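You operate a simulated robot arm through the tools that you are given. There is no shell and no other tool. Be economical: measure what you need, move in short steps, check, and stop when the job is done.

You are at the controls of a simulated robot arm. One attempt, no reset.

Task
Clamp the dirty brass block in the vise, scrub it clean and open the vise again.
Fine: orange brush, dabbed in the teal tin; the vise stays shut while you scrub; stand the brush back. Set down upright: orange brush. What is to be rubbed or washed off counts as gone when no trace of it is left.

The check looks at the end state, three seconds after you hand in, the way a careful person would. Anything else that was tipped, shoved, dropped, spilled or broken makes it a failure.

Robot
A 7-joint arm with a two-finger parallel gripper, fixed in place. Base frame: the origin is at the foot of the arm, x ahead of it, y to its left, z up; the work surface is at about z = 0. Lengths are in cm, angles in degrees, forces in N, time in s.
With the tool pointing down near the work surface it reaches from about 22 to 58 cm from the base axis. Its first joint turns from -66.0 to 66.0 degrees. Payload 2.5 kg.
The tool frame sits at the grasp point between the pads (the TCP): z along the fingers, y along the line on which they close. The tips reach 2.3 cm beyond it. Largest opening 9.4 cm; finger width 3.8, thickness 1; the body of the gripper, 5.4 by 9.6 cm, starts 3.9 cm behind the TCP.
Orientation is told as [roll, pitch, yaw] about the base's x, y, z axes, in that order, counted from this pose: with the fingers straight down and closing along the base's y, the tool's x points along the base's -x, its y along +y and its z along -z.

Tools
- The arm moves only by the tool play_rows. Its argument "rows" is a list of rows, each a list of 7 numbers: the shift along the tool's x, y, z in units of 25 mm (1.0 is 25 mm), then the turn, a rotation vector about the tool's x, y, z in units of 5 degrees (1.0 is 5 degrees), then the finger opening in m, from 0 to 0.094. In form: [[tx, ty, tz, ax, ay, az, grip], ...]. A call has 1 to 12 rows; each row shifts and turns the commanded pose from where the row before left it, along the tool's axes as they then stand. A call with a number of a shift or a turn outside -1 to 1 is refused whole. A row lasts 0.2 s, in which the tool goes at most 5 cm and 8.6 degrees; a call with a longer step from one row to the next is refused whole, and so is a gripper value outside its range. A pose out of reach is approached as far as the arm can. The call stops where the force on the tool passes 40 N (or 10 N more than at its start, if that is more) or the arm is blocked; 0.2 s more then pass. Each finger travels about 10.8 cm/s and halts on what it meets, pressing with about 26 N; the grip force reading is that of the motor and also rises with nothing between the fingers. The clock runs only during rows and for 0.2 s after the last one: add rows that do not move to give the fingers time. The reply holds the time, the measured pose of the TCP, the force on the tool along the base axes, the opening and the grip force, in the units named above and with some noise, with the torque about the TCP (base axes, N m) and any sound that the robot's microphone picked up.
- Cameras (640 x 400 px; columns grow to the right, rows downward): "scene" is fixed at [11.9, -42.2, 52.14]; the picture's right is [0.76, -0.65, 0.00], its down [-0.51, -0.60, -0.62] and it looks along [0.40, 0.47, -0.78] (base axes); focal length 214 px, centre (320, 200). "wrist" rides on the gripper at [8.6, 1.6, -7.5] in the tool frame; the picture's right is [-0.18, 0.98, 0.00], its down [-0.58, -0.11, -0.81] and it looks along [-0.79, -0.15, 0.59] (tool axes); focal length 243 px, centre (320, 200).
- capture(camera): a new picture of that camera. The clock stands still meanwhile.
- pixel_to_xyz(camera, pixels): for up to 12 pixels [column, row] of the newest picture of that camera ("zoom" is the newest enlarged one), the place [x, y, z] in the base frame of the surface seen there, good to about 0.2 cm. The clock stands still meanwhile.
- inspect(camera, box): a new picture of the part [left, top, right, bottom] of that camera's present view, enlarged. The clock stands still meanwhile.
- close_job(): hands the job in; it is judged then, once.

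Keep the steps short. Do not move on a guess: measure, check each grasp and each placing, and mend mistakes. In all there are 80 turns and 38 pictures (those below and enlarged ones count). Leave the gripper open and the arm clear of the work at the hand-in unless told otherwise, and finish with a single line.

The tools are called after "Emit:" as name(argument=value, ...) on one line, values as JSON. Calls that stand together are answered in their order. play_rows: Moves the arm, as the interface text tells. Its arguments: {"type":"object","properties":{"rows":{"type":"array","items":{"type":"array","items":{"type":"number"}}}},"required":["rows"]} The other tools are called the same way: capture (camera) takes a picture; pixel_to_xyz (camera, pixels) gives the place of the surface under pixels of a picture; inspect (camera, box) takes an enlarged picture of a part of a camera's view; close_job () hands the job in.

At the start:

```text
t: 0.0
tool_pos: [41.06, -11.49, 30.67]
tcp_rot: [0.0, 0.0, -0.1]
ft_force: [-0.2, 0.3, 0.5]
ft_torque: [0.01, -0.01, 0.0]
width: 9.39
finger_force: 0.0
```

scene: 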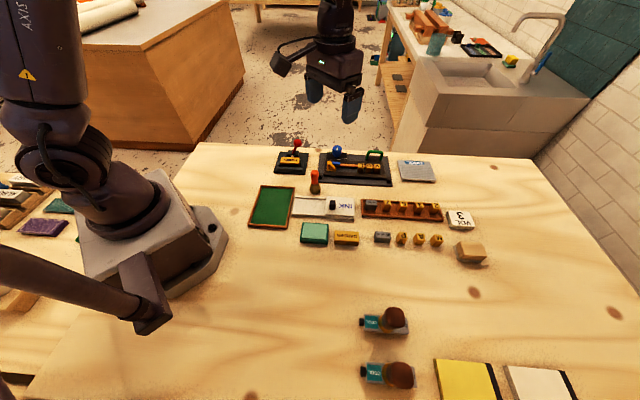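
wrist: 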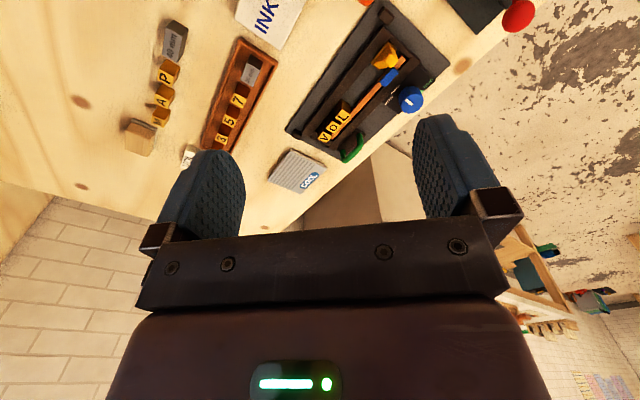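

The scene shows a printing bench with a vise-like fixture around (355,165), a small press around (290,160), and an orange-handled item at (315,182). I'll enlarge those areas to identify things.

Emit:
inspect(camera="scene", box=[240, 130, 400, 230])

Emit:
inspect(camera="scene", box=[340, 140, 500, 270])

Emit:
inspect(camera="scene", box=[340, 290, 600, 400])

```text
4.00 times, centred on (320, 180) of scene
```

zoom: 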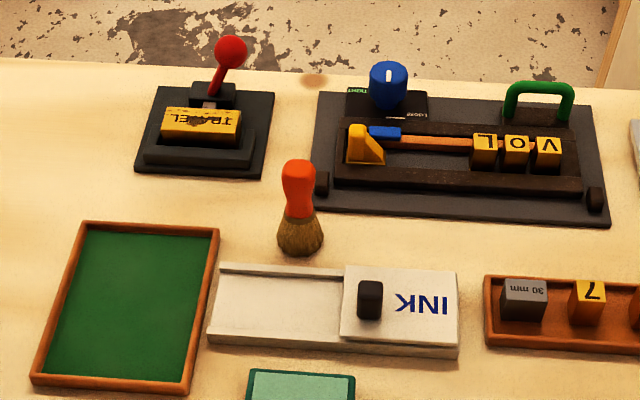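

```text
3.08 times, centred on (420, 205) of scene
```

zoom: 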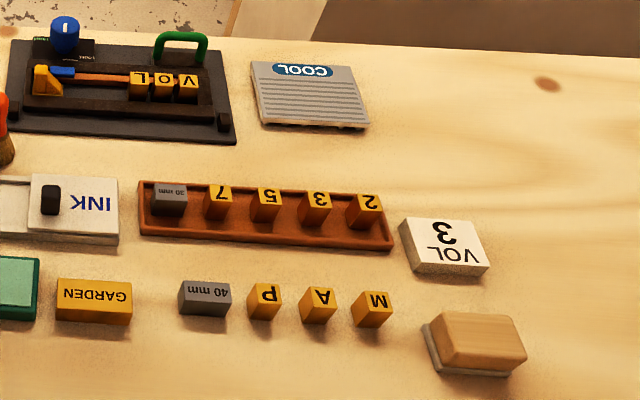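

```text
2.46 times, centred on (470, 345) of scene
```

zoom: 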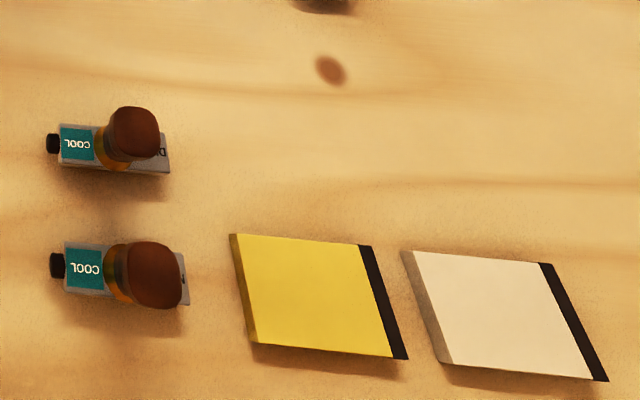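

The TRAVEL block (dirty) already sits in a small vise with a red lever. The orange brush stands at (315,182) and the teal tin is at (314,232). Next I'll look closer at the vise and the tin.

Emit:
inspect(camera="scene", box=[266, 130, 330, 180])

Emit:
inspect(camera="scene", box=[290, 165, 354, 250])

```text
8.00 times, centred on (298, 155) of scene
```

zoom: 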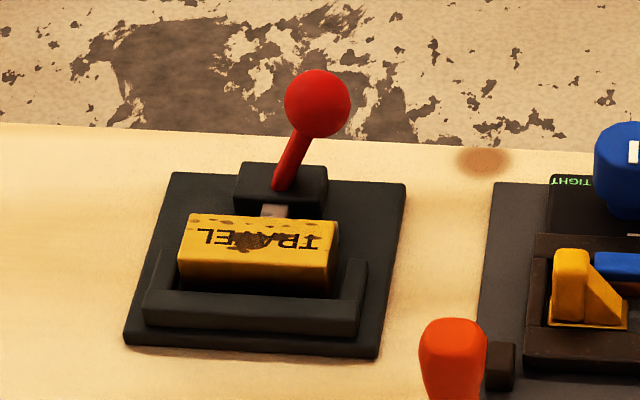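

```text
4.71 times, centred on (322, 208) of scene
```

zoom: 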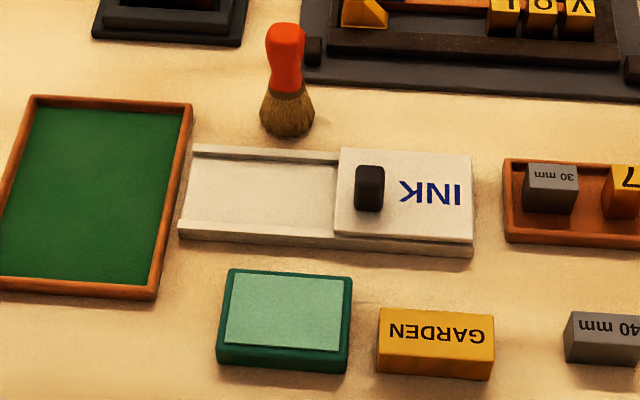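

I'll measure vise, lever, brush and tin points on the scene picture.

Emit:
pixel_to_xyz(camera="scene", pixels=[[305.7, 142.9], [302.5, 150.5], [300, 153], [290.5, 157.7], [307, 158.7], [290, 163], [306, 165], [285, 168], [311, 172.5], [282.5, 172], [315.5, 154.5], [289, 152.5]])

Emit:
pixel_to_xyz(camera="scene", pixels=[[315, 172], [315, 182], [315, 191], [314, 230], [303, 224.5], [326, 226], [301, 238], [325, 240], [262, 206], [330, 205], [295, 160], [301, 156.5]])

```text
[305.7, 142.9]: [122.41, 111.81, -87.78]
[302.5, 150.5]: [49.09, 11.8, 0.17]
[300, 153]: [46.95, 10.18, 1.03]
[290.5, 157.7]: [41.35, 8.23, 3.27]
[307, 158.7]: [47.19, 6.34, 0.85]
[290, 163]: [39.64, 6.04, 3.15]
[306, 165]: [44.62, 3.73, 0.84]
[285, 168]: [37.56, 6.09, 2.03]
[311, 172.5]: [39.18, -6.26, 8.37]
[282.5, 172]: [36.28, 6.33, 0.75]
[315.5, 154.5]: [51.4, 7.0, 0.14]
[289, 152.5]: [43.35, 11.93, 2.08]
```

```text
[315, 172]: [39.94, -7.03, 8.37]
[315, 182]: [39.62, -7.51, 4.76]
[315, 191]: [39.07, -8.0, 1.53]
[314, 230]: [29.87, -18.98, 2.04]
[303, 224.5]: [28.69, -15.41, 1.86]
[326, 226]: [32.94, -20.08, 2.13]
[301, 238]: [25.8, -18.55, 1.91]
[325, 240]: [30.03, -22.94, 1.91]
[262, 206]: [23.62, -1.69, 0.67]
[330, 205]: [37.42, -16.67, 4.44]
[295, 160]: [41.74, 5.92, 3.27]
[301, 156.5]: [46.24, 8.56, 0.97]
```

The zoom's scale was different from what I assumed, so I'm re-measuring the vise with corrected pixels.

Emit:
pixel_to_xyz(camera="scene", pixels=[[297.7, 142.9], [295.6, 148.5], [294, 152], [292.4, 156.3], [283, 157.8], [299, 158.7], [282, 161], [298, 162.5], [277.5, 167.5], [302, 169], [288.5, 152], [298, 152.7]])

Emit:
pixel_to_xyz(camera="scene", pixels=[[274.5, 172.3], [304.5, 173.5], [308, 154], [281, 152], [291, 168.3], [291, 171], [289, 164], [290.8, 155.2], [293, 154], [290, 160], [315, 176], [315, 187]])

Emit:
inspect(camera="wrist", box=[440, 0, 600, 100])

```text
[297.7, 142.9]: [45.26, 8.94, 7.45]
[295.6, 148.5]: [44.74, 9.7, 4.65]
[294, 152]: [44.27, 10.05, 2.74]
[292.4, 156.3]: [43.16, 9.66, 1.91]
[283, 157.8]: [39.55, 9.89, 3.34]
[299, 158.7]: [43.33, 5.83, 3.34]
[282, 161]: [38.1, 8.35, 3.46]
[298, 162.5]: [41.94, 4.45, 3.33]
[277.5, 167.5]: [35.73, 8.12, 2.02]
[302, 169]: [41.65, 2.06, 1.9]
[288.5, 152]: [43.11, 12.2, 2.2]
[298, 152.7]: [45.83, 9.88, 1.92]
```

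```text
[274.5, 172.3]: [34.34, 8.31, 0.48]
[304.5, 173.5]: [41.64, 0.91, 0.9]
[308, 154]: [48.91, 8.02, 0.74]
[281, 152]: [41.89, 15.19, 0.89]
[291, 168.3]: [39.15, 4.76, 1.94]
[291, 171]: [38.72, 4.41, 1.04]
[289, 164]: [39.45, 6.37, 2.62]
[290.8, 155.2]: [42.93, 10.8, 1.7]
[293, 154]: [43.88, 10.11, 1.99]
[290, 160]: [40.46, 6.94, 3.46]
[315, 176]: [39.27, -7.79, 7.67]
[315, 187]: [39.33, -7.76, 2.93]
```

```text
4.00 times, centred on (520, 50) of wrist
```

zoom: 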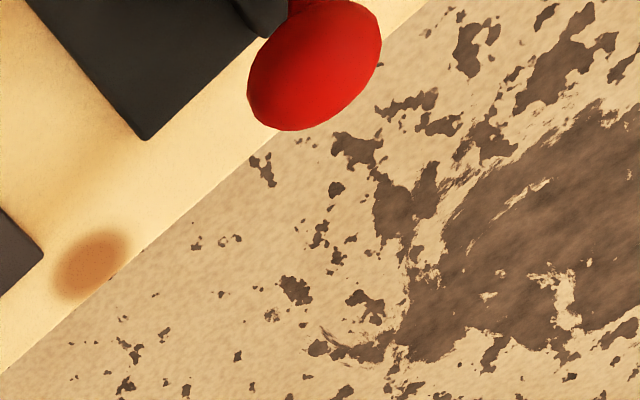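

The vise's axis runs along about (0.70,0.71), with the block centred near (40.7,7.1), top at z 3.4. The lever ball is near (45.9,9.9,6.6). I'll move above the vise to (40,9,20) and look with the wrist camera.

Emit:
play_rows(rows=[[0.05, 0.91, 0.475, 0, 0, 0, 0.094], [0.05, 0.91, 0.475, 0, 0, 0, 0.094], [0.05, 0.91, 0.475, 0, 0, 0, 0.094], [0.05, 0.91, 0.475, 0, 0, 0, 0.094], [0.05, 0.91, 0.475, 0, 0, 0, 0.094], [0.05, 0.91, 0.475, 0, 0, 0, 0.094], [0.05, 0.91, 0.475, 0, 0, 0, 0.094], [0.05, 0.91, 0.475, 0, 0, 0, 0.094], [0.05, 0.91, 0.475, 0, 0, 0, 0.094]])

Emit:
capture(camera="wrist")

```text
t: 2.0
tool_pos: [39.98, 8.98, 19.87]
tcp_rot: [0.0, -0.1, 0.0]
ft_force: [0.5, -0.2, 0.5]
ft_torque: [0.01, -0.02, 0.03]
width: 9.4
finger_force: 0.1
```

```text
29 pictures are left
```

wrist: 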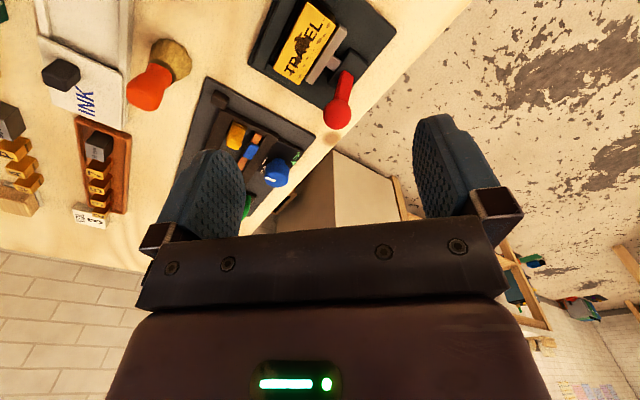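

Good view of the vise: ball at (338,113), housing around (345,78), block at (305,43). I'll enlarge and measure.

Emit:
inspect(camera="wrist", box=[240, 0, 400, 100])

Emit:
pixel_to_xyz(camera="wrist", pixels=[[338, 113], [345, 85], [347, 74], [335, 66], [358, 60], [330, 42], [310, 60], [305, 6], [337, 28], [288, 72], [310, 83], [180, 60]])

```text
4.00 times, centred on (320, 50) of wrist
```

zoom: 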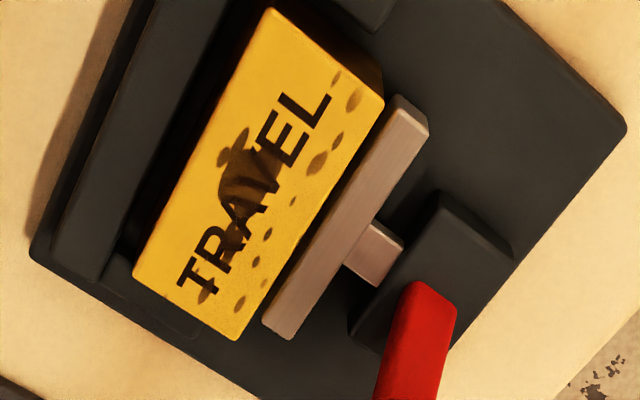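

```text
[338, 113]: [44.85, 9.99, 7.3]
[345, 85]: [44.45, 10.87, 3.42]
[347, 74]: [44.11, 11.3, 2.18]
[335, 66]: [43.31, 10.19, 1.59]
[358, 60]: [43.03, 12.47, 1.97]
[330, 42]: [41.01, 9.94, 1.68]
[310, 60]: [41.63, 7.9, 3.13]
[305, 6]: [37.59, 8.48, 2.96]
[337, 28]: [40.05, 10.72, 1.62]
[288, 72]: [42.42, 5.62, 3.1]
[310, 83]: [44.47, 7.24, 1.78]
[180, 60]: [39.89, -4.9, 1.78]
```

The lever leans along +l, that is (0.71,-0.70), at about 24°, so it should swing toward (-0.71,0.70). The plunger sits behind the block. I'll turn the tool 45° so the fingers close along the vise axis, move above the ball, and check.

Emit:
play_rows(rows=[[0, 0, 0, 0, 0, 1, 0.06], [0, 0, 0, 0, 0, 1, 0.06], [0, 0, 0, 0, 0, 1, 0.06], [0, 0, 0, 0, 0, 1, 0.06], [0, 0, 0, 0, 0, 1, 0.06], [0, 0, 0, 0, 0, 1, 0.06], [0, 0, 0, 0, 0, 1, 0.06], [0, 0, 0, 0, 0, 1, 0.06], [0, 0, 0, 0, 0, 1, 0.06], [-0.68, 0.935, 0, 0, 0, 0, 0.06], [-0.68, 0.935, 0, 0, 0, 0, 0.06]])

Emit:
capture(camera="wrist")

```text
t: 4.4
tool_pos: [45.73, 9.9, 19.99]
tcp_rot: [0.0, 0.0, -45.0]
ft_force: [0.1, 0.2, 0.4]
ft_torque: [0.0, 0.0, -0.01]
width: 6.0
finger_force: 0.0
```

```text
27 pictures are left
```

wrist: 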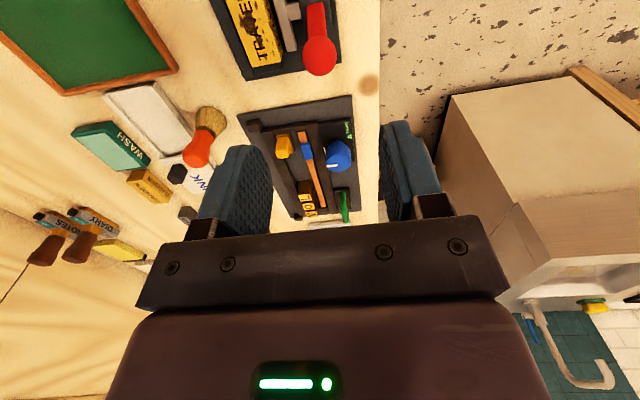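

The teal tin is labelled "WASH". I'll check the ball position at (319,56) in this view before descending.

Emit:
pixel_to_xyz(camera="wrist", pixels=[[320, 56], [304, 57], [336, 57], [320, 72], [317, 15]])

```text
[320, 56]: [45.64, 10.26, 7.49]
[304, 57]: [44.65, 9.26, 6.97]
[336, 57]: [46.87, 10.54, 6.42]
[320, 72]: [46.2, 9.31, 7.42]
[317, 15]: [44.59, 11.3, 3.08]
```

The centre is (45.8,9.9). Descending to z 6.5 around the ball, still open.

Emit:
play_rows(rows=[[0, 0, 0.9, 0, 0, 0, 0.055], [0, 0, 0.9, 0, 0, 0, 0.055], [0, 0, 0.9, 0, 0, 0, 0.055], [0, 0, 0.9, 0, 0, 0, 0.055], [0, 0, 0.9, 0, 0, 0, 0.055], [0, 0, 0.9, 0, 0, 0, 0.055]])

Emit:
play_rows(rows=[[0, 0, 0, 0, 0, 0, 0.02], [0, 0, 0, 0, 0, 0, 0.02], [0, 0, 0, 0, 0, 0, 0.02]])

```text
t: 5.8
tool_pos: [45.7, 9.88, 6.43]
tcp_rot: [0.1, 0.1, -45.0]
ft_force: [0.3, 0.5, -0.1]
ft_torque: [-0.01, 0.0, 0.04]
width: 5.5
finger_force: 0.1
```

```text
t: 6.6
tool_pos: [45.66, 9.87, 6.38]
tcp_rot: [-0.1, 0.0, -45.0]
ft_force: [-8.5, -7.0, 3.0]
ft_torque: [-0.03, 0.0, -0.04]
width: 2.78
finger_force: 45.0
```

The grip is on the ball (2.78 cm). Now swing it gently toward -l, a first part of the arc.

Emit:
play_rows(rows=[[0.17, 0, -0.05, 0, 0, 0, 0.02], [0.17, 0, -0.045, 0, 0, 0, 0.02], [0.17, 0, -0.035, 0, 0, 0, 0.02]])

```text
t: 7.4
tool_pos: [44.88, 10.43, 6.91]
tcp_rot: [0.1, -0.3, -45.2]
ft_force: [10.7, -20.2, -6.3]
ft_torque: [-0.79, -0.76, -0.01]
width: 2.79
finger_force: 45.1
```

The lever moves, with about 22 N resistance. Continuing along the arc.

Emit:
play_rows(rows=[[0.17, 0, -0.02, 0, 0, 0, 0.02], [0.17, 0, 0, 0, 0, 0, 0.02], [0.17, 0, 0, 0, 0, 0, 0.02]])

```text
t: 8.2
tool_pos: [44.11, 11.3, 6.94]
tcp_rot: [-0.1, -0.4, -45.3]
ft_force: [8.2, -22.5, 14.4]
ft_torque: [-0.89, -0.81, -0.1]
width: 2.8
finger_force: 45.6
```

Emit:
play_rows(rows=[[0.17, 0, 0, 0, 0, 0, 0.02], [0.17, 0, 0.01, 0, 0, 0, 0.02], [0.17, 0, 0.03, 0, 0, 0, 0.02]])

Emit:
inspect(camera="wrist", box=[200, 0, 440, 150])

Emit:
inspect(camera="scene", box=[258, 130, 338, 180])

```text
t: 9.0
tool_pos: [43.12, 12.32, 6.77]
tcp_rot: [0.0, -0.3, -45.2]
ft_force: [12.7, -17.1, 8.1]
ft_torque: [-0.86, -0.8, -0.04]
width: 2.81
finger_force: 45.1
```

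```text
2.67 times, centred on (320, 75) of wrist
```

zoom: 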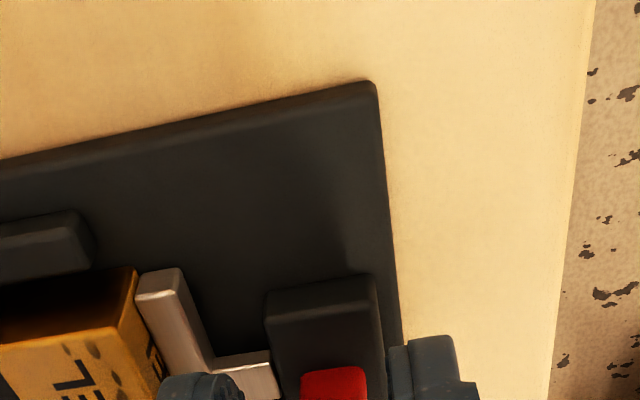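

```text
8.00 times, centred on (298, 155) of scene
```

zoom: 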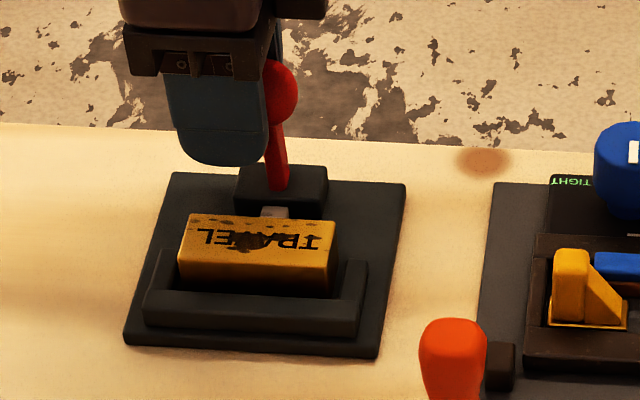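

The ball has slipped inside the grip: it lies near the finger edge and lags behind. Friction isn't enough, so I'll release and push it with the closed fingers instead. First open and see where the lever stays.

Emit:
play_rows(rows=[[0, 0, 0, 0, 0, 0, 0.055], [0, 0, 0, 0, 0, 0, 0.055], [0, 0, -0.9, 0, 0, 0, 0.055], [0, 0, -0.9, 0, 0, 0, 0.055], [-0.9, 0, -0.9, 0, 0, 0, 0.055], [-0.9, 0, 0, 0, 0, 0, 0.0], [-0.9, 0, 0, 0, 0, 0, 0.0], [0, 0, 0, 0, 0, 0, 0.0]])

Emit:
inspect(camera="scene", box=[258, 130, 338, 180])

```text
t: 10.8
tool_pos: [47.76, 7.9, 13.56]
tcp_rot: [0.0, -0.1, -45.1]
ft_force: [0.4, 0.5, 0.5]
ft_torque: [0.0, 0.01, -0.01]
width: 0.0
finger_force: 25.6
```

```text
8.00 times, centred on (298, 155) of scene
```

zoom: 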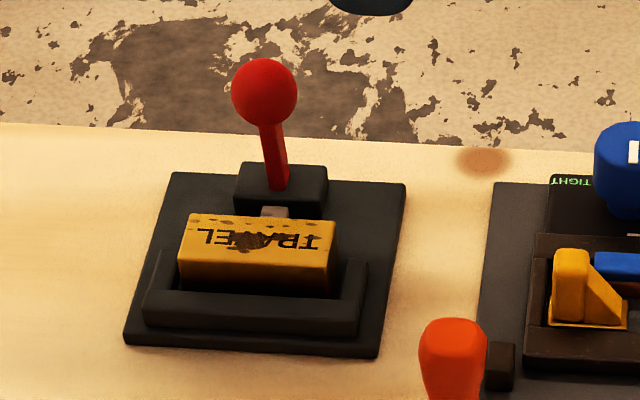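

The lever stays where left, now near upright or slightly past. I'll measure the ball.

Emit:
pixel_to_xyz(camera="zoom", pixels=[[264, 92], [273, 150], [280, 185], [275, 212]])

Emit:
inspect(camera="wrist", box=[200, 0, 440, 150])

```text
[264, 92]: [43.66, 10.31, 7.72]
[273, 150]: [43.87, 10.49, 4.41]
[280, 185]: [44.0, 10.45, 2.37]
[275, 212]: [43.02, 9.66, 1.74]
```

```text
2.67 times, centred on (320, 75) of wrist
```

zoom: 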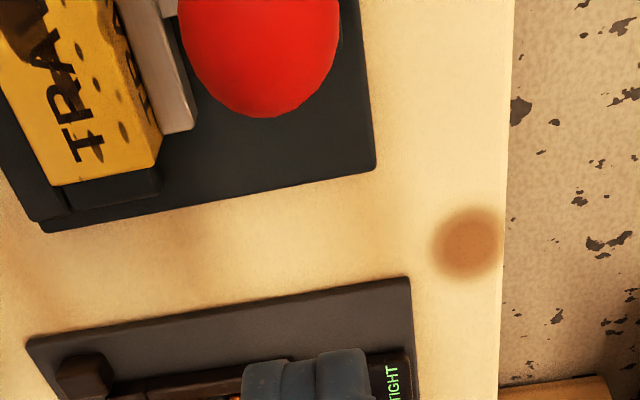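

The ball is at about (44.3,11.2,6.9), so the lever is upright and the plate has come up to the block. Before lowering the closed fingers at (47.7,7.9), I'll check where the neighbouring blue knob is.

Emit:
pixel_to_xyz(camera="scene", pixels=[[337, 148], [337, 156], [328, 155], [326, 162]])

```text
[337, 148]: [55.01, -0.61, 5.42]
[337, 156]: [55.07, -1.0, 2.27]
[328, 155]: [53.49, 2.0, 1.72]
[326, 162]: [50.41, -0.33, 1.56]
```

The knob is well away. Lowering and pushing toward -l.

Emit:
play_rows(rows=[[0, 0, 0.875, 0, 0, 0, 0], [0, 0, 0.875, 0, 0, 0, 0], [0, 0, 0.875, 0, 0, 0, 0], [0.3, 0, 0, 0, 0, 0, 0], [0.3, 0, 0, 0, 0, 0, 0], [0.15, 0, 0, 0, 0, 0, 0], [0.15, 0, 0, 0, 0, 0, 0], [0.15, 0, 0, 0, 0, 0, 0], [0.15, 0, 0, 0, 0, 0, 0]])

```text
t: 12.8
tool_pos: [45.58, 9.93, 6.83]
tcp_rot: [0.0, 0.0, -45.0]
ft_force: [-0.9, 0.0, 0.4]
ft_torque: [0.0, -0.04, 0.01]
width: 0.0
finger_force: 25.8
```

Emit:
inspect(camera="scene", box=[258, 130, 338, 180])

```text
8.00 times, centred on (298, 155) of scene
```

zoom: 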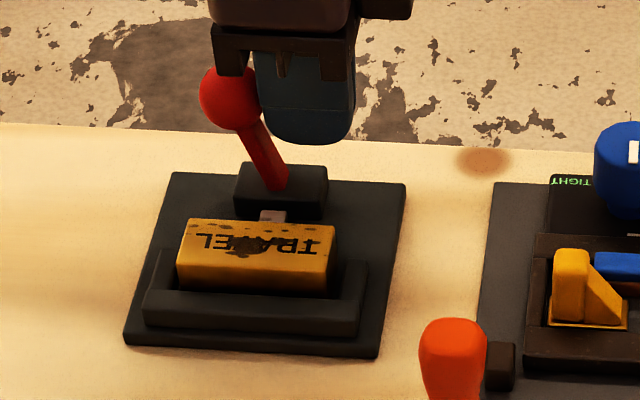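

The lever follows and the block is being pushed to the front jaw. Keep pushing until it stops or clicks.

Emit:
play_rows(rows=[[0.15, 0, 0.02, 0, 0, 0, 0], [0.15, 0, 0.03, 0, 0, 0, 0], [0.15, 0, 0.04, 0, 0, 0, 0], [0.15, 0, 0.05, 0, 0, 0, 0]])

```text
t: 13.9
tool_pos: [45.13, 10.23, 6.86]
tcp_rot: [0.5, -1.1, -45.4]
ft_force: [3.1, -2.9, -1.2]
ft_torque: [-0.06, -0.02, -0.01]
width: 0.02
finger_force: 27.1
stopped in row 4: the force on the tool passed its limit at 41 N (the readings are from after the stop); the commanded pose is now the measured one
```

It stopped hard at about -24°, mirroring the start angle. I'll back off, raise and check.

Emit:
play_rows(rows=[[-0.5, 0, 0, 0, 0, 0, 0], [-0.5, 0, -0.8, 0, 0, 0, 0], [0, 0, -1, 0, 0, 0, 0], [0, 0, -1, 0, 0, 0, 0], [0, 0, -1, 0, 0, 0, 0], [0, 0, -1, 0, 0, 0, 0.05], [0, 0, 0, 0, 0, 0, 0.05]])

Emit:
inspect(camera="scene", box=[258, 130, 338, 180])

Emit:
capture(camera="wrist")

```text
t: 15.5
tool_pos: [46.74, 8.71, 18.93]
tcp_rot: [0.3, -1.0, -45.5]
ft_force: [-0.6, -0.1, 0.1]
ft_torque: [-0.02, 0.0, 0.02]
width: 5.01
finger_force: 0.1
```

```text
8.00 times, centred on (298, 155) of scene
```

zoom: 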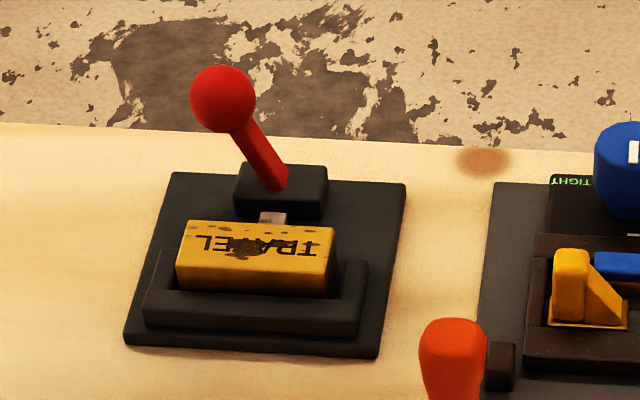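

```text
20 pictures are left
```

wrist: 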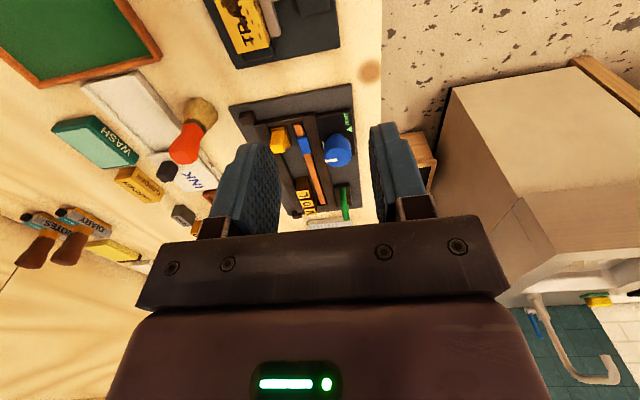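

The vise is shut: lever over, block against the front jaw. Now measure the clamped block's top and the brush.

Emit:
pixel_to_xyz(camera="zoom", pixels=[[194, 225], [329, 230], [184, 249], [323, 260], [255, 240], [272, 218]])

Emit:
inspect(camera="scene", box=[283, 160, 347, 200])

```text
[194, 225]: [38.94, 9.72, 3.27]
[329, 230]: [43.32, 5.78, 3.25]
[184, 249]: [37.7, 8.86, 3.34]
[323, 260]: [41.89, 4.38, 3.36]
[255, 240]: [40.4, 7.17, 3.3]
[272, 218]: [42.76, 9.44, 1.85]
```

```text
10.00 times, centred on (315, 180) of scene
```

zoom: 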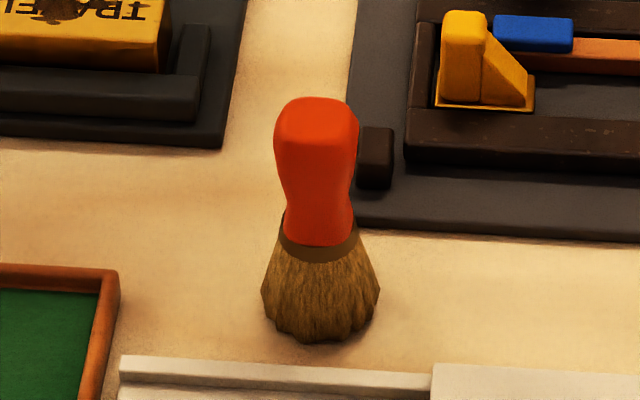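

Emit:
pixel_to_xyz(camera="zoom", pixels=[[316, 104], [316, 120], [316, 150], [318, 200], [320, 240], [320, 262], [320, 330], [268, 295], [374, 295], [280, 150], [354, 150], [316, 340]])

Emit:
pixel_to_xyz(camera="wrist", pixels=[[187, 144], [193, 122], [200, 110], [210, 100], [187, 98]])

```text
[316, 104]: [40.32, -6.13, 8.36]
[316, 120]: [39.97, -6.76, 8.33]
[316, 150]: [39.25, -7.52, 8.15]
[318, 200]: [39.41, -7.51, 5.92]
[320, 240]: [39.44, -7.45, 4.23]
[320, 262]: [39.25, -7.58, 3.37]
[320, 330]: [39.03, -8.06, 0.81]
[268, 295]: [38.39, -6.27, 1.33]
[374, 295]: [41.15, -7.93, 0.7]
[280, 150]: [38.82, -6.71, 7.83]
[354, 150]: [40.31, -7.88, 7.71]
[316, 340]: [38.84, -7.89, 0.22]
```

```text
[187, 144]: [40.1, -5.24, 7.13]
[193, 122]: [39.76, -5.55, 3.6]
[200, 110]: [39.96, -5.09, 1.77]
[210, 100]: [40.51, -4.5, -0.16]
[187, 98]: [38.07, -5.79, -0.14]
```

The brush stands at about (39.8,-6.8), its top at z 8.4, with a 2.2 cm handle. I'll move above it at z 15 with the tilt straightened.

Emit:
play_rows(rows=[[0, 0, 0, 0.18, 0.1, -0.1, 0.055], [-0.303, -0.794, 0.2, 0, 0, 0, 0.055], [-0.303, -0.794, 0.2, 0, 0, 0, 0.055], [-0.303, -0.794, 0.2, 0, 0, 0, 0.055], [-0.303, -0.794, 0.2, 0, 0, 0, 0.055], [-0.303, -0.794, 0.2, 0, 0, 0, 0.055], [-0.303, -0.794, 0.2, 0, 0, 0, 0.055], [-0.303, -0.794, 0.2, 0, 0, 0, 0.055], [-0.303, -0.794, 0.2, 0, 0, 0, 0.055]])

Emit:
capture(camera="wrist")

```text
t: 17.5
tool_pos: [39.73, -7.06, 15.16]
tcp_rot: [-0.5, -0.5, -44.9]
ft_force: [0.2, -0.2, -0.5]
ft_torque: [-0.01, 0.0, 0.02]
width: 5.52
finger_force: 0.0
```

```text
18 pictures are left
```

wrist: 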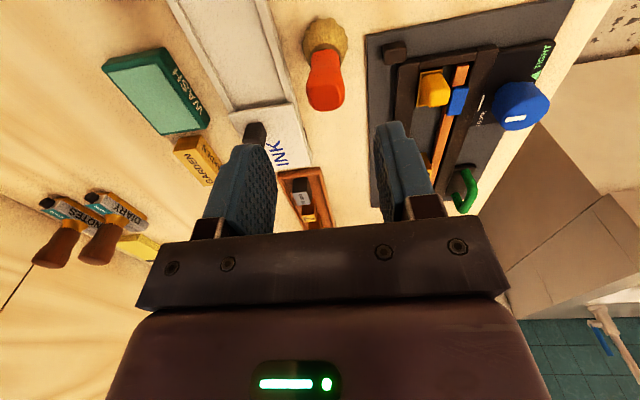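

Emit:
pixel_to_xyz(camera="wrist", pixels=[[312, 90], [340, 90], [325, 55], [325, 108], [307, 40], [346, 40], [325, 75]])

```text
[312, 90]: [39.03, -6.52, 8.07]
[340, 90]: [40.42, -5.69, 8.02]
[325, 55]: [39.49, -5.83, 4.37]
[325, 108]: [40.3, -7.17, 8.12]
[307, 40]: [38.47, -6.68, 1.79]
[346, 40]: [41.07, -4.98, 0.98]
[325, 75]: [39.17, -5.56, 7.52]
```

The brush centre is about (39.95,-6.65). Shift slightly, descend to z 6.2, then close.

Emit:
play_rows(rows=[[0.04, 0.18, 0, 0, 0.14, 0, 0.055], [0, 0, 0.9, 0, 0, 0, 0.055], [0, 0, 0.9, 0, 0, 0, 0.055], [0, 0, 0.9, 0, 0, 0, 0.055], [0, 0, 0.88, 0, 0, 0, 0.055], [0, 0, 0, 0, 0, 0, 0.055]])

Emit:
play_rows(rows=[[0, 0, 0, 0, 0, 0, 0.04], [0, 0, 0, 0, 0, 0, 0.03], [0, 0, 0, 0, 0, 0, 0.01], [0, 0, 0, 0, 0, 0, 0.01], [0, 0, 0, 0, 0, 0, 0.01]])

Emit:
inspect(camera="scene", box=[283, 160, 347, 200])

```text
t: 18.9
tool_pos: [40.08, -6.65, 6.19]
tcp_rot: [-0.5, 0.2, -44.8]
ft_force: [0.7, 0.5, 0.5]
ft_torque: [-0.02, 0.0, 0.02]
width: 5.49
finger_force: 0.0
```

```text
t: 20.1
tool_pos: [40.14, -6.65, 6.23]
tcp_rot: [-0.4, 0.0, -44.9]
ft_force: [-0.1, -4.1, 21.9]
ft_torque: [0.09, -0.11, 0.03]
width: 2.47
finger_force: 25.6
```

```text
10.00 times, centred on (315, 180) of scene
```

zoom: 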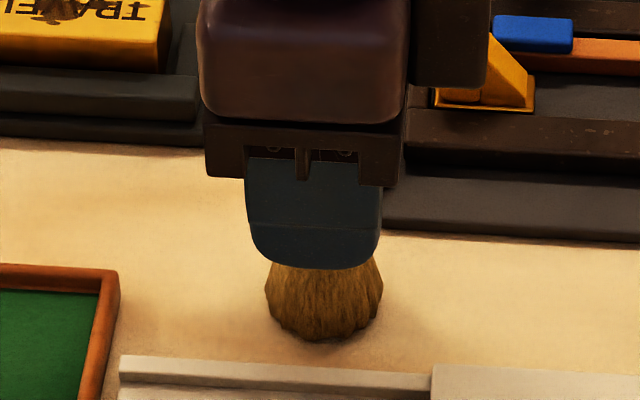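

Gripped (2.47 cm), brush upright. Lift and check.

Emit:
play_rows(rows=[[0, 0, -0.3, 0, 0, 0, 0.01], [0, 0, -0.8, 0, 0, 0, 0.01], [0, 0, -0.8, 0, 0, 0, 0.01], [0, 0, -0.8, 0, 0, 0, 0.01], [0, 0, -0.3, 0, 0, 0, 0.01]])

Emit:
inspect(camera="scene", box=[270, 120, 398, 200])

```text
t: 21.3
tool_pos: [39.99, -6.57, 13.63]
tcp_rot: [-0.5, 0.3, -44.9]
ft_force: [-0.2, 0.5, 0.0]
ft_torque: [-0.01, 0.0, -0.01]
width: 2.48
finger_force: 26.2
```

```text
5.00 times, centred on (334, 160) of scene
```

zoom: 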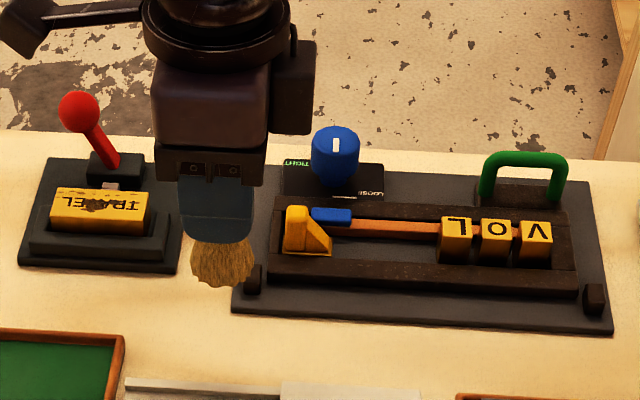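

The brush is held. Move above the tin centre (29.4,-19.2).

Emit:
play_rows(rows=[[-0.072, -0.821, 0, 0, 0, 0, 0.01], [-0.072, -0.821, 0, 0, 0, 0, 0.01], [-0.072, -0.821, 0, 0, 0, 0, 0.01], [-0.072, -0.821, 0, 0, 0, 0, 0.01], [-0.072, -0.821, 0, 0, 0, 0, 0.01], [-0.072, -0.821, 0, 0, 0, 0, 0.01], [-0.072, -0.821, 0, 0, 0, 0, 0.01], [-0.072, -0.821, 0, 0, 0, 0, 0.01], [0, 0, 0, 0, 0, 0, 0.01]])

Emit:
inspect(camera="scene", box=[256, 180, 384, 260])

```text
t: 23.3
tool_pos: [29.4, -19.14, 13.73]
tcp_rot: [-0.4, 0.2, -44.9]
ft_force: [-0.1, -0.2, -0.9]
ft_torque: [0.02, -0.01, 0.03]
width: 2.46
finger_force: 26.2
```

```text
5.00 times, centred on (320, 220) of scene
```

zoom: 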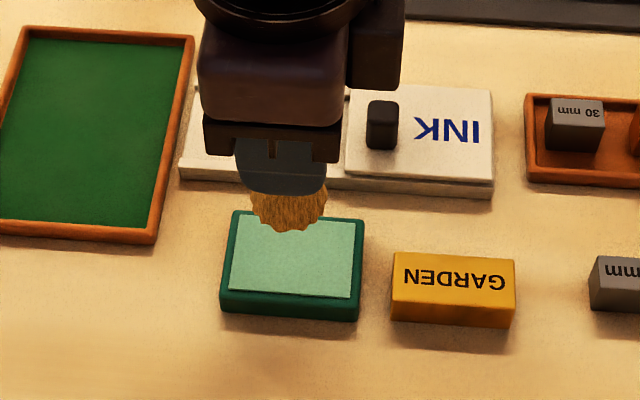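

Centred over the tin. Dab down gently.

Emit:
play_rows(rows=[[0, 0, 0.9, 0, 0, 0, 0.01], [0, 0, 0.9, 0, 0, 0, 0.01], [0, 0, 0.2, 0, 0, 0, 0.01], [0, 0, 0.15, 0, 0, 0, 0.01], [0, 0, 0.1, 0, 0, 0, 0.01], [0, 0, 0.06, 0, 0, 0, 0.01], [0, 0, 0, 0, 0, 0, 0.01], [0, 0, 0, 0, 0, 0, 0.01]])

Emit:
inspect(camera="scene", box=[256, 180, 384, 260])

```text
t: 24.8
tool_pos: [29.49, -19.3, 8.13]
tcp_rot: [-0.4, 0.0, -44.9]
ft_force: [-3.4, 1.3, 8.8]
ft_torque: [0.09, -0.05, 0.03]
width: 2.47
finger_force: 25.4
stopped in row 7: the force on the tool passed its limit at 42 N (the readings are from after the stop); the commanded pose is now the measured one
```

```text
5.00 times, centred on (320, 220) of scene
```

zoom: 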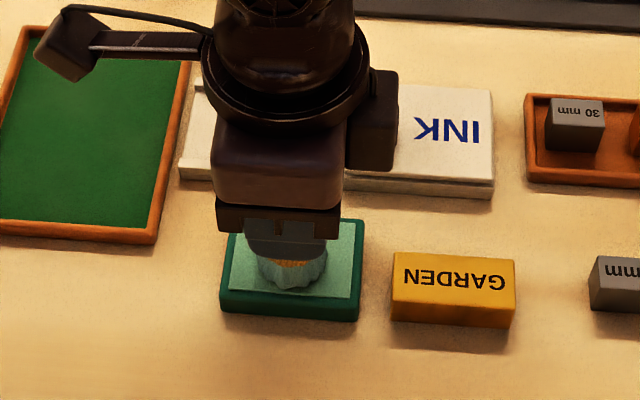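

The bristles are wet (teal). Lift and carry to above the block (40.4,7.1).

Emit:
play_rows(rows=[[0, 0, -0.8, 0, 0, 0, 0.01], [0, 0, -0.9, 0, 0, 0, 0.01], [0, 0, -0.7, 0, 0, 0, 0.01], [0, 0, 0, 0, 0, 0, 0.01]])

Emit:
play_rows(rows=[[0.365, 0.88, 0, 0, 0, 0, 0.01], [0.365, 0.88, 0, 0, 0, 0, 0.01], [0.365, 0.88, 0, 0, 0, 0, 0.01], [0.365, 0.88, 0, 0, 0, 0, 0.01], [0.365, 0.88, 0, 0, 0, 0, 0.01], [0.365, 0.88, 0, 0, 0, 0, 0.01], [0.365, 0.88, 0, 0, 0, 0, 0.01], [0.365, 0.88, 0, 0, 0, 0, 0.01], [0.365, 0.88, 0, 0, 0, 0, 0.01], [0.365, 0.88, 0, 0, 0, 0, 0.01], [0.365, 0.88, 0, 0, 0, 0, 0.01], [0.365, 0.88, 0, 0, 0, 0, 0.01]])

Emit:
inspect(camera="scene", box=[234, 120, 362, 200])

```text
t: 25.8
tool_pos: [29.54, -19.31, 14.06]
tcp_rot: [-0.3, 0.1, -45.0]
ft_force: [0.2, 0.0, -1.0]
ft_torque: [-0.03, 0.03, 0.01]
width: 2.48
finger_force: 26.3
```

```text
t: 28.4
tool_pos: [40.4, 7.37, 14.01]
tcp_rot: [-0.4, 0.2, -44.9]
ft_force: [0.0, -0.2, -0.2]
ft_torque: [0.02, -0.04, 0.03]
width: 2.47
finger_force: 25.7
```

```text
5.00 times, centred on (298, 160) of scene
```

zoom: 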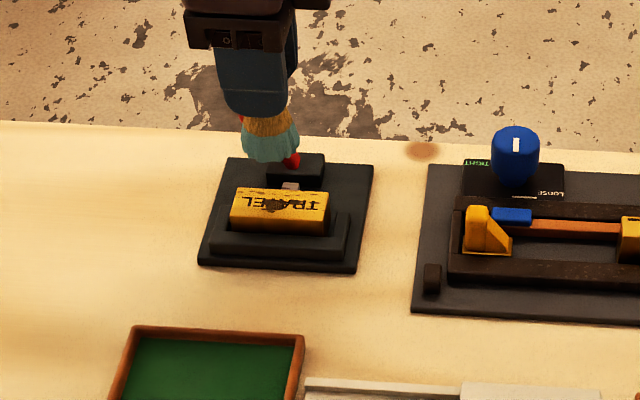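

Over the block. Descend gently to contact.

Emit:
play_rows(rows=[[0, 0, 0.9, 0, 0, 0, 0.01], [0, 0, 0.7, 0, 0, 0, 0.01], [0, 0, 0.1, 0, 0, 0, 0.01], [0, 0, 0.08, 0, 0, 0, 0.01], [0, 0, 0.04, 0, 0, 0, 0.01]])

```text
t: 29.6
tool_pos: [40.39, 7.09, 9.43]
tcp_rot: [-0.4, 0.1, -44.9]
ft_force: [-0.4, 0.7, -1.2]
ft_torque: [0.01, -0.01, 0.0]
width: 2.48
finger_force: 26.1
```

Emit:
play_rows(rows=[[0, 0, 0.03, 0, 0, 0, 0.01], [0, 0, 0.02, 0, 0, 0, 0.01], [0, 0, 0.0, 0, 0, 0, 0.01]])

```text
t: 30.4
tool_pos: [40.42, 7.11, 9.29]
tcp_rot: [-0.5, 0.0, -44.9]
ft_force: [-7.5, -2.4, 25.3]
ft_torque: [-0.1, 0.24, 0.02]
width: 2.47
finger_force: 26.1
```

In contact at 25 N. I'll ease slightly and scrub along the block's length.

Emit:
play_rows(rows=[[0.25, 0, -0.025, 0, 0, 0, 0.01], [0.25, 0, 0, 0, 0, 0, 0.01], [0.25, 0, 0, 0, 0, 0, 0.01], [-0.25, 0, 0, 0, 0, 0, 0.01], [-0.25, 0, 0, 0, 0, 0, 0.01], [-0.25, 0, 0, 0, 0, 0, 0.01], [-0.25, 0, 0, 0, 0, 0, 0.01], [-0.25, 0, 0, 0, 0, 0, 0.01], [-0.25, 0, 0, 0, 0, 0, 0.01], [0.25, 0, 0, 0, 0, 0, 0.01], [0.25, 0, 0, 0, 0, 0, 0.01], [0.25, 0, 0, 0, 0, 0, 0.01]])

```text
t: 33.0
tool_pos: [40.44, 7.05, 9.33]
tcp_rot: [-0.4, -0.1, -44.9]
ft_force: [4.5, -5.9, 19.4]
ft_torque: [-0.3, -0.45, -0.04]
width: 2.51
finger_force: 25.3
```

Good contact at 19 N. Now strokes offset toward the back edge and then the front edge.

Emit:
play_rows(rows=[[0.25, 0.28, 0, 0, 0, 0, 0.01], [0.25, 0, 0, 0, 0, 0, 0.01], [0.3, 0, 0, 0, 0, 0, 0.01], [-0.3, 0, 0, 0, 0, 0, 0.01], [-0.25, 0, 0, 0, 0, 0, 0.01], [-0.25, 0, 0, 0, 0, 0, 0.01], [-0.25, 0, 0, 0, 0, 0, 0.01], [-0.25, 0, 0, 0, 0, 0, 0.01], [-0.3, 0, 0, 0, 0, 0, 0.01], [0.3, 0, 0, 0, 0, 0, 0.01], [0.25, 0, 0, 0, 0, 0, 0.01], [0.25, -0.28, 0, 0, 0, 0, 0.01]])

Emit:
play_rows(rows=[[0.25, -0.28, 0, 0, 0, 0, 0.01], [0.25, 0, 0, 0, 0, 0, 0.01], [0.3, 0, 0, 0, 0, 0, 0.01], [-0.3, 0, 0, 0, 0, 0, 0.01], [-0.25, 0, 0, 0, 0, 0, 0.01], [-0.25, 0, 0, 0, 0, 0, 0.01], [-0.25, 0, 0, 0, 0, 0, 0.01], [-0.25, 0, 0, 0, 0, 0, 0.01], [-0.3, 0, 0, 0, 0, 0, 0.01], [0.3, 0, 0, 0, 0, 0, 0.01], [0.25, 0, 0, 0, 0, 0, 0.01], [0.25, 0.28, 0, 0, 0, 0, 0.01]])

Emit:
play_rows(rows=[[0, 0, -0.9, 0, 0, 0, 0.01], [0, 0, -0.9, 0, 0, 0, 0.01], [-0.8, -0.3, -0.9, 0, 0, 0, 0.01], [-0.8, -0.8, 0, 0, 0, 0, 0.01], [-0.8, -0.8, 0, 0, 0, 0, 0.01], [0, 0, 0, 0, 0, 0, 0.01]])

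Emit:
inspect(camera="scene", box=[258, 130, 338, 180])

Emit:
capture(camera="wrist")

```text
t: 35.6
tool_pos: [40.38, 7.14, 9.36]
tcp_rot: [-0.3, 0.0, -44.8]
ft_force: [7.5, 0.2, 15.1]
ft_torque: [0.03, -0.5, -0.04]
width: 2.48
finger_force: 25.9
```

```text
t: 36.7
tool_pos: [38.73, 7.89, 9.28]
tcp_rot: [-0.5, 0.6, -44.8]
ft_force: [-0.8, 0.2, 6.2]
ft_torque: [0.01, -0.06, 0.03]
width: 2.46
finger_force: 25.8
stopped in row 5: the force on the tool passed its limit at 45 N (the readings are from after the stop); the commanded pose is now the measured one
```

```text
t: 38.1
tool_pos: [39.73, 0.25, 16.25]
tcp_rot: [-0.7, 0.6, -44.7]
ft_force: [-0.2, -0.9, -0.2]
ft_torque: [0.01, 0.02, 0.02]
width: 2.49
finger_force: 26.4
```

```text
8.00 times, centred on (298, 155) of scene
```

zoom: 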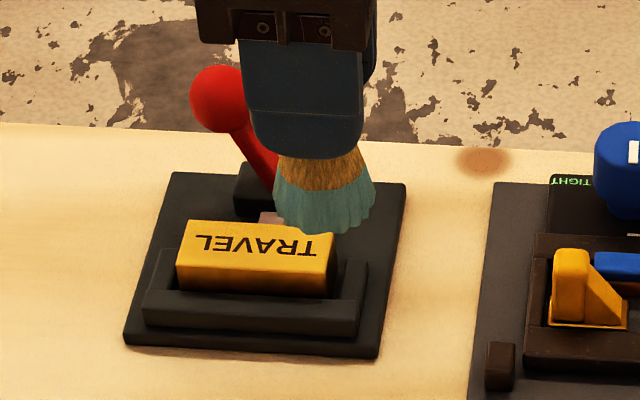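

```text
11 pictures are left
```

wrist: 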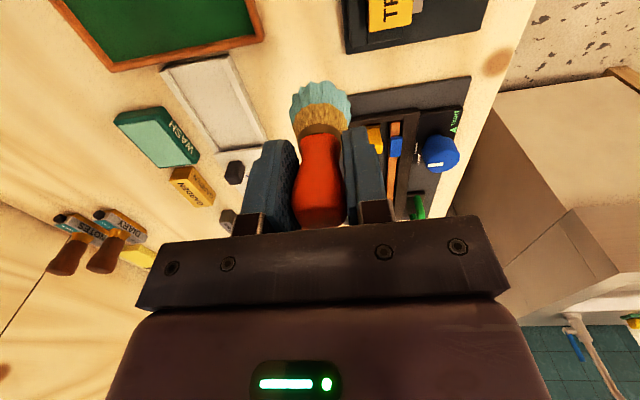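

The top looks clean. I'll move over the brush's home spot, which clears the view of the block's right end.

Emit:
play_rows(rows=[[-0.68, -0.62, 0, -0.13, -0.04, 0.04, 0.01], [-0.68, -0.62, 0, 0, 0, 0, 0.01], [-0.68, -0.62, 0, 0, 0, 0, 0.01], [0, 0, 0, 0, 0, 0, 0.01]])

Emit:
inspect(camera="scene", box=[270, 145, 318, 175])

```text
t: 39.1
tool_pos: [39.91, -6.64, 16.04]
tcp_rot: [0.1, 0.4, -44.8]
ft_force: [-1.1, 0.0, -1.1]
ft_torque: [-0.02, 0.0, -0.04]
width: 2.48
finger_force: 25.9
```

```text
13.33 times, centred on (294, 160) of scene
```

zoom: 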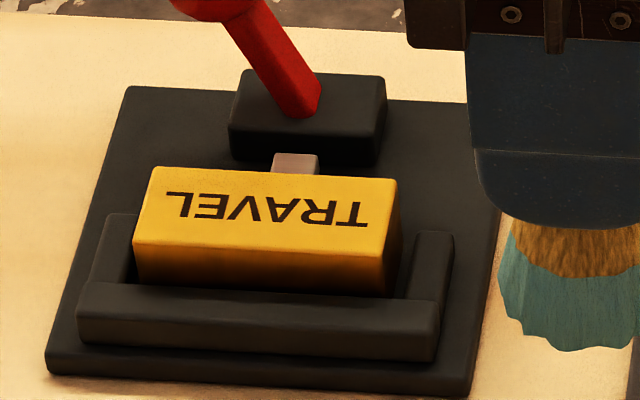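

The block top is spotless. Now lower the brush to its old place (40.1,-6.65).

Emit:
play_rows(rows=[[-0.05, 0.05, 0.9, 0, -0.03, 0, 0.01], [0, 0, 0.9, 0, 0, 0, 0.01], [0, 0, 0.9, 0, 0, 0, 0.01], [0, 0, 0.9, 0, 0, 0, 0.01], [0, 0, 0.1, 0, 0, 0, 0.01], [0, 0, 0.1, 0, 0, 0, 0.01], [0, 0, 0, 0, 0, 0, 0.01]])

```text
t: 40.7
tool_pos: [40.3, -6.46, 6.54]
tcp_rot: [0.0, 0.2, -44.9]
ft_force: [0.6, -0.1, -1.0]
ft_torque: [0.02, 0.0, 0.0]
width: 2.5
finger_force: 26.4
```

Emit:
play_rows(rows=[[0, -0.09, 0.05, 0, 0, 0, 0.01], [0, 0, 0.05, 0, 0, 0, 0.01], [0, 0, 0, 0, 0, 0, 0.01]])

```text
t: 41.5
tool_pos: [40.14, -6.7, 6.26]
tcp_rot: [0.0, 0.3, -44.9]
ft_force: [0.2, 0.9, -1.2]
ft_torque: [0.01, 0.04, -0.03]
width: 2.45
finger_force: 26.0
```

Emit:
play_rows(rows=[[0, 0, 0.03, 0, 0, 0, 0.01], [0, 0, 0.03, 0, 0, 0, 0.01], [0, 0, 0, 0, 0, 0, 0.01]])

```text
t: 42.3
tool_pos: [39.99, -6.68, 6.14]
tcp_rot: [0.0, 0.3, -44.9]
ft_force: [-2.0, -0.1, 5.4]
ft_torque: [-0.03, 0.05, -0.04]
width: 2.47
finger_force: 26.4
```

Touching the table at 5 N. Release slowly and look before rising.

Emit:
play_rows(rows=[[0, 0, 0, 0, 0, 0, 0.027], [0, 0, 0, 0, 0, 0, 0.032], [0, 0, 0, 0, 0, 0, 0.042], [0, 0, 0, 0, 0, 0, 0.055], [0, 0, 0, 0, 0, 0, 0.055]])

Emit:
play_rows(rows=[[0, 0, -0.5, 0, 0, 0, 0.055], [0, 0, -0.9, 0, 0, 0, 0.055], [0, 0, -0.9, 0, 0, 0, 0.055], [0, 0, -0.9, 0, 0, 0, 0.055], [0, 0, -0.5, 0, 0, 0, 0.055], [0, 0, 0, 0, 0, 0, 0.055]])

Emit:
inspect(camera="scene", box=[258, 130, 386, 210])

```text
t: 43.5
tool_pos: [40.01, -6.7, 6.14]
tcp_rot: [0.1, 0.3, -44.9]
ft_force: [-0.2, 0.4, -0.3]
ft_torque: [0.02, -0.01, -0.02]
width: 5.49
finger_force: 0.1
```

```text
t: 44.9
tool_pos: [40.17, -6.76, 15.34]
tcp_rot: [0.1, 0.3, -44.9]
ft_force: [-0.8, -0.6, -0.5]
ft_torque: [-0.01, 0.03, 0.04]
width: 5.5
finger_force: 0.0
```

```text
5.00 times, centred on (322, 170) of scene
```

zoom: 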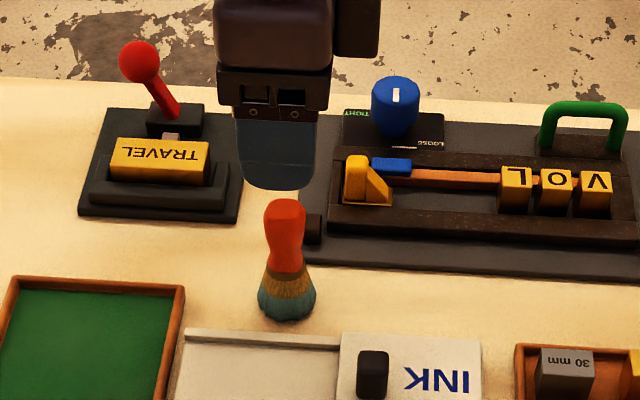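

The brush stands upright at its place. Now move, fingers closed, to the lever's -l side (39.6,15.8), staying high, and look at the block.

Emit:
play_rows(rows=[[0.727, 0.691, 0, 0, 0, 0, 0.03], [0.727, 0.691, 0, 0, 0, 0, 0], [0.727, 0.691, 0, 0, 0, 0, 0], [0.727, 0.691, 0, 0, 0, 0, 0], [0.727, 0.691, 0, 0, 0, 0, 0], [0.727, 0.691, 0, 0, 0, 0, 0], [0.727, 0.691, 0, 0, 0, 0, 0], [0.727, 0.691, 0, 0, 0, 0, 0], [0.727, 0.691, 0, 0, 0, 0, 0], [0, 0, 0, 0, 0, 0, 0]])

Emit:
capture(camera="wrist")

```text
t: 47.1
tool_pos: [39.44, 15.84, 15.46]
tcp_rot: [0.1, 0.4, -44.9]
ft_force: [0.3, -0.3, 0.1]
ft_torque: [-0.03, -0.02, 0.02]
width: 0.0
finger_force: 26.7
```

```text
8 pictures are left
```

wrist: 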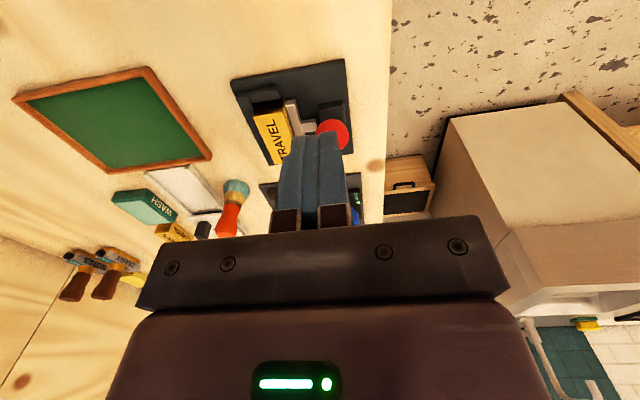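

Emit:
pixel_to_xyz(camera="wrist", pixels=[[333, 131], [346, 133], [320, 128]])

Emit:
inspect(camera="wrist", box=[220, 55, 380, 165])

```text
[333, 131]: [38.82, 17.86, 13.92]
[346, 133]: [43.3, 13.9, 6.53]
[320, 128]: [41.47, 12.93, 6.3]
```

```text
3.64 times, centred on (300, 110) of wrist
```

zoom: 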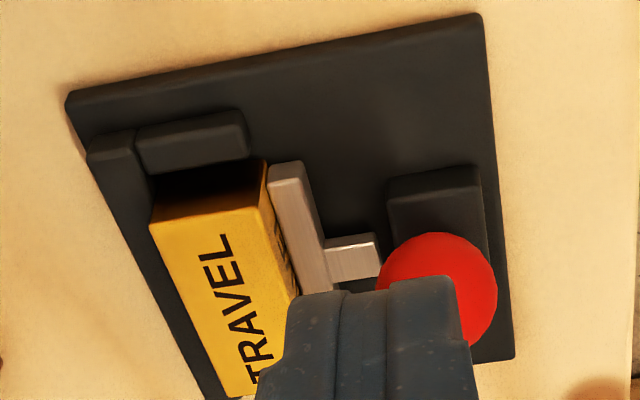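

Ball centre near (42.4,13.4). Back off slightly, descend to z 6.9, then push toward +l.

Emit:
play_rows(rows=[[0.35, 0.12, 0, 0, 0, 0, 0], [0, 0, 0.9, 0, 0, 0, 0], [0, 0, 0.9, 0, 0, 0, 0], [0, 0, 0.9, 0, 0, 0, 0], [0, 0, 0.7, 0, 0, 0, 0], [-0.3, 0, 0, 0, 0, 0, 0], [-0.2, 0, 0, 0, 0, 0, 0], [-0.2, 0, 0, 0, 0, 0, 0], [-0.2, 0, 0, 0, 0, 0, 0], [-0.2, 0, 0, 0, 0, 0, 0], [-0.2, 0, 0, 0, 0, 0, 0]])

Emit:
play_rows(rows=[[-0.2, 0, 0, 0, 0, 0, 0], [-0.2, 0, 0, 0, 0, 0, 0], [-0.2, 0, 0, 0, 0, 0, 0], [-0.2, 0, 0, 0, 0, 0, 0], [-0.15, 0, 0, 0, 0, 0, 0]])

```text
t: 49.5
tool_pos: [40.82, 14.79, 7.0]
tcp_rot: [-0.4, 0.9, -44.7]
ft_force: [-6.8, 0.2, 5.2]
ft_torque: [-0.1, -0.03, -0.1]
width: 0.03
finger_force: 25.7
stopped in row 11: the force on the tool passed its limit at 48 N (the readings are from after the stop); the commanded pose is now the measured one
```

```text
t: 49.9
tool_pos: [40.94, 14.76, 7.2]
tcp_rot: [-0.5, 1.4, -44.6]
ft_force: [-3.8, 1.3, 5.7]
ft_torque: [-0.09, -0.05, -0.07]
width: 0.0
finger_force: 26.0
stopped in row 2: the force on the tool passed its limit at 47 N (the readings are from after the stop); the commanded pose is now the measured one
```

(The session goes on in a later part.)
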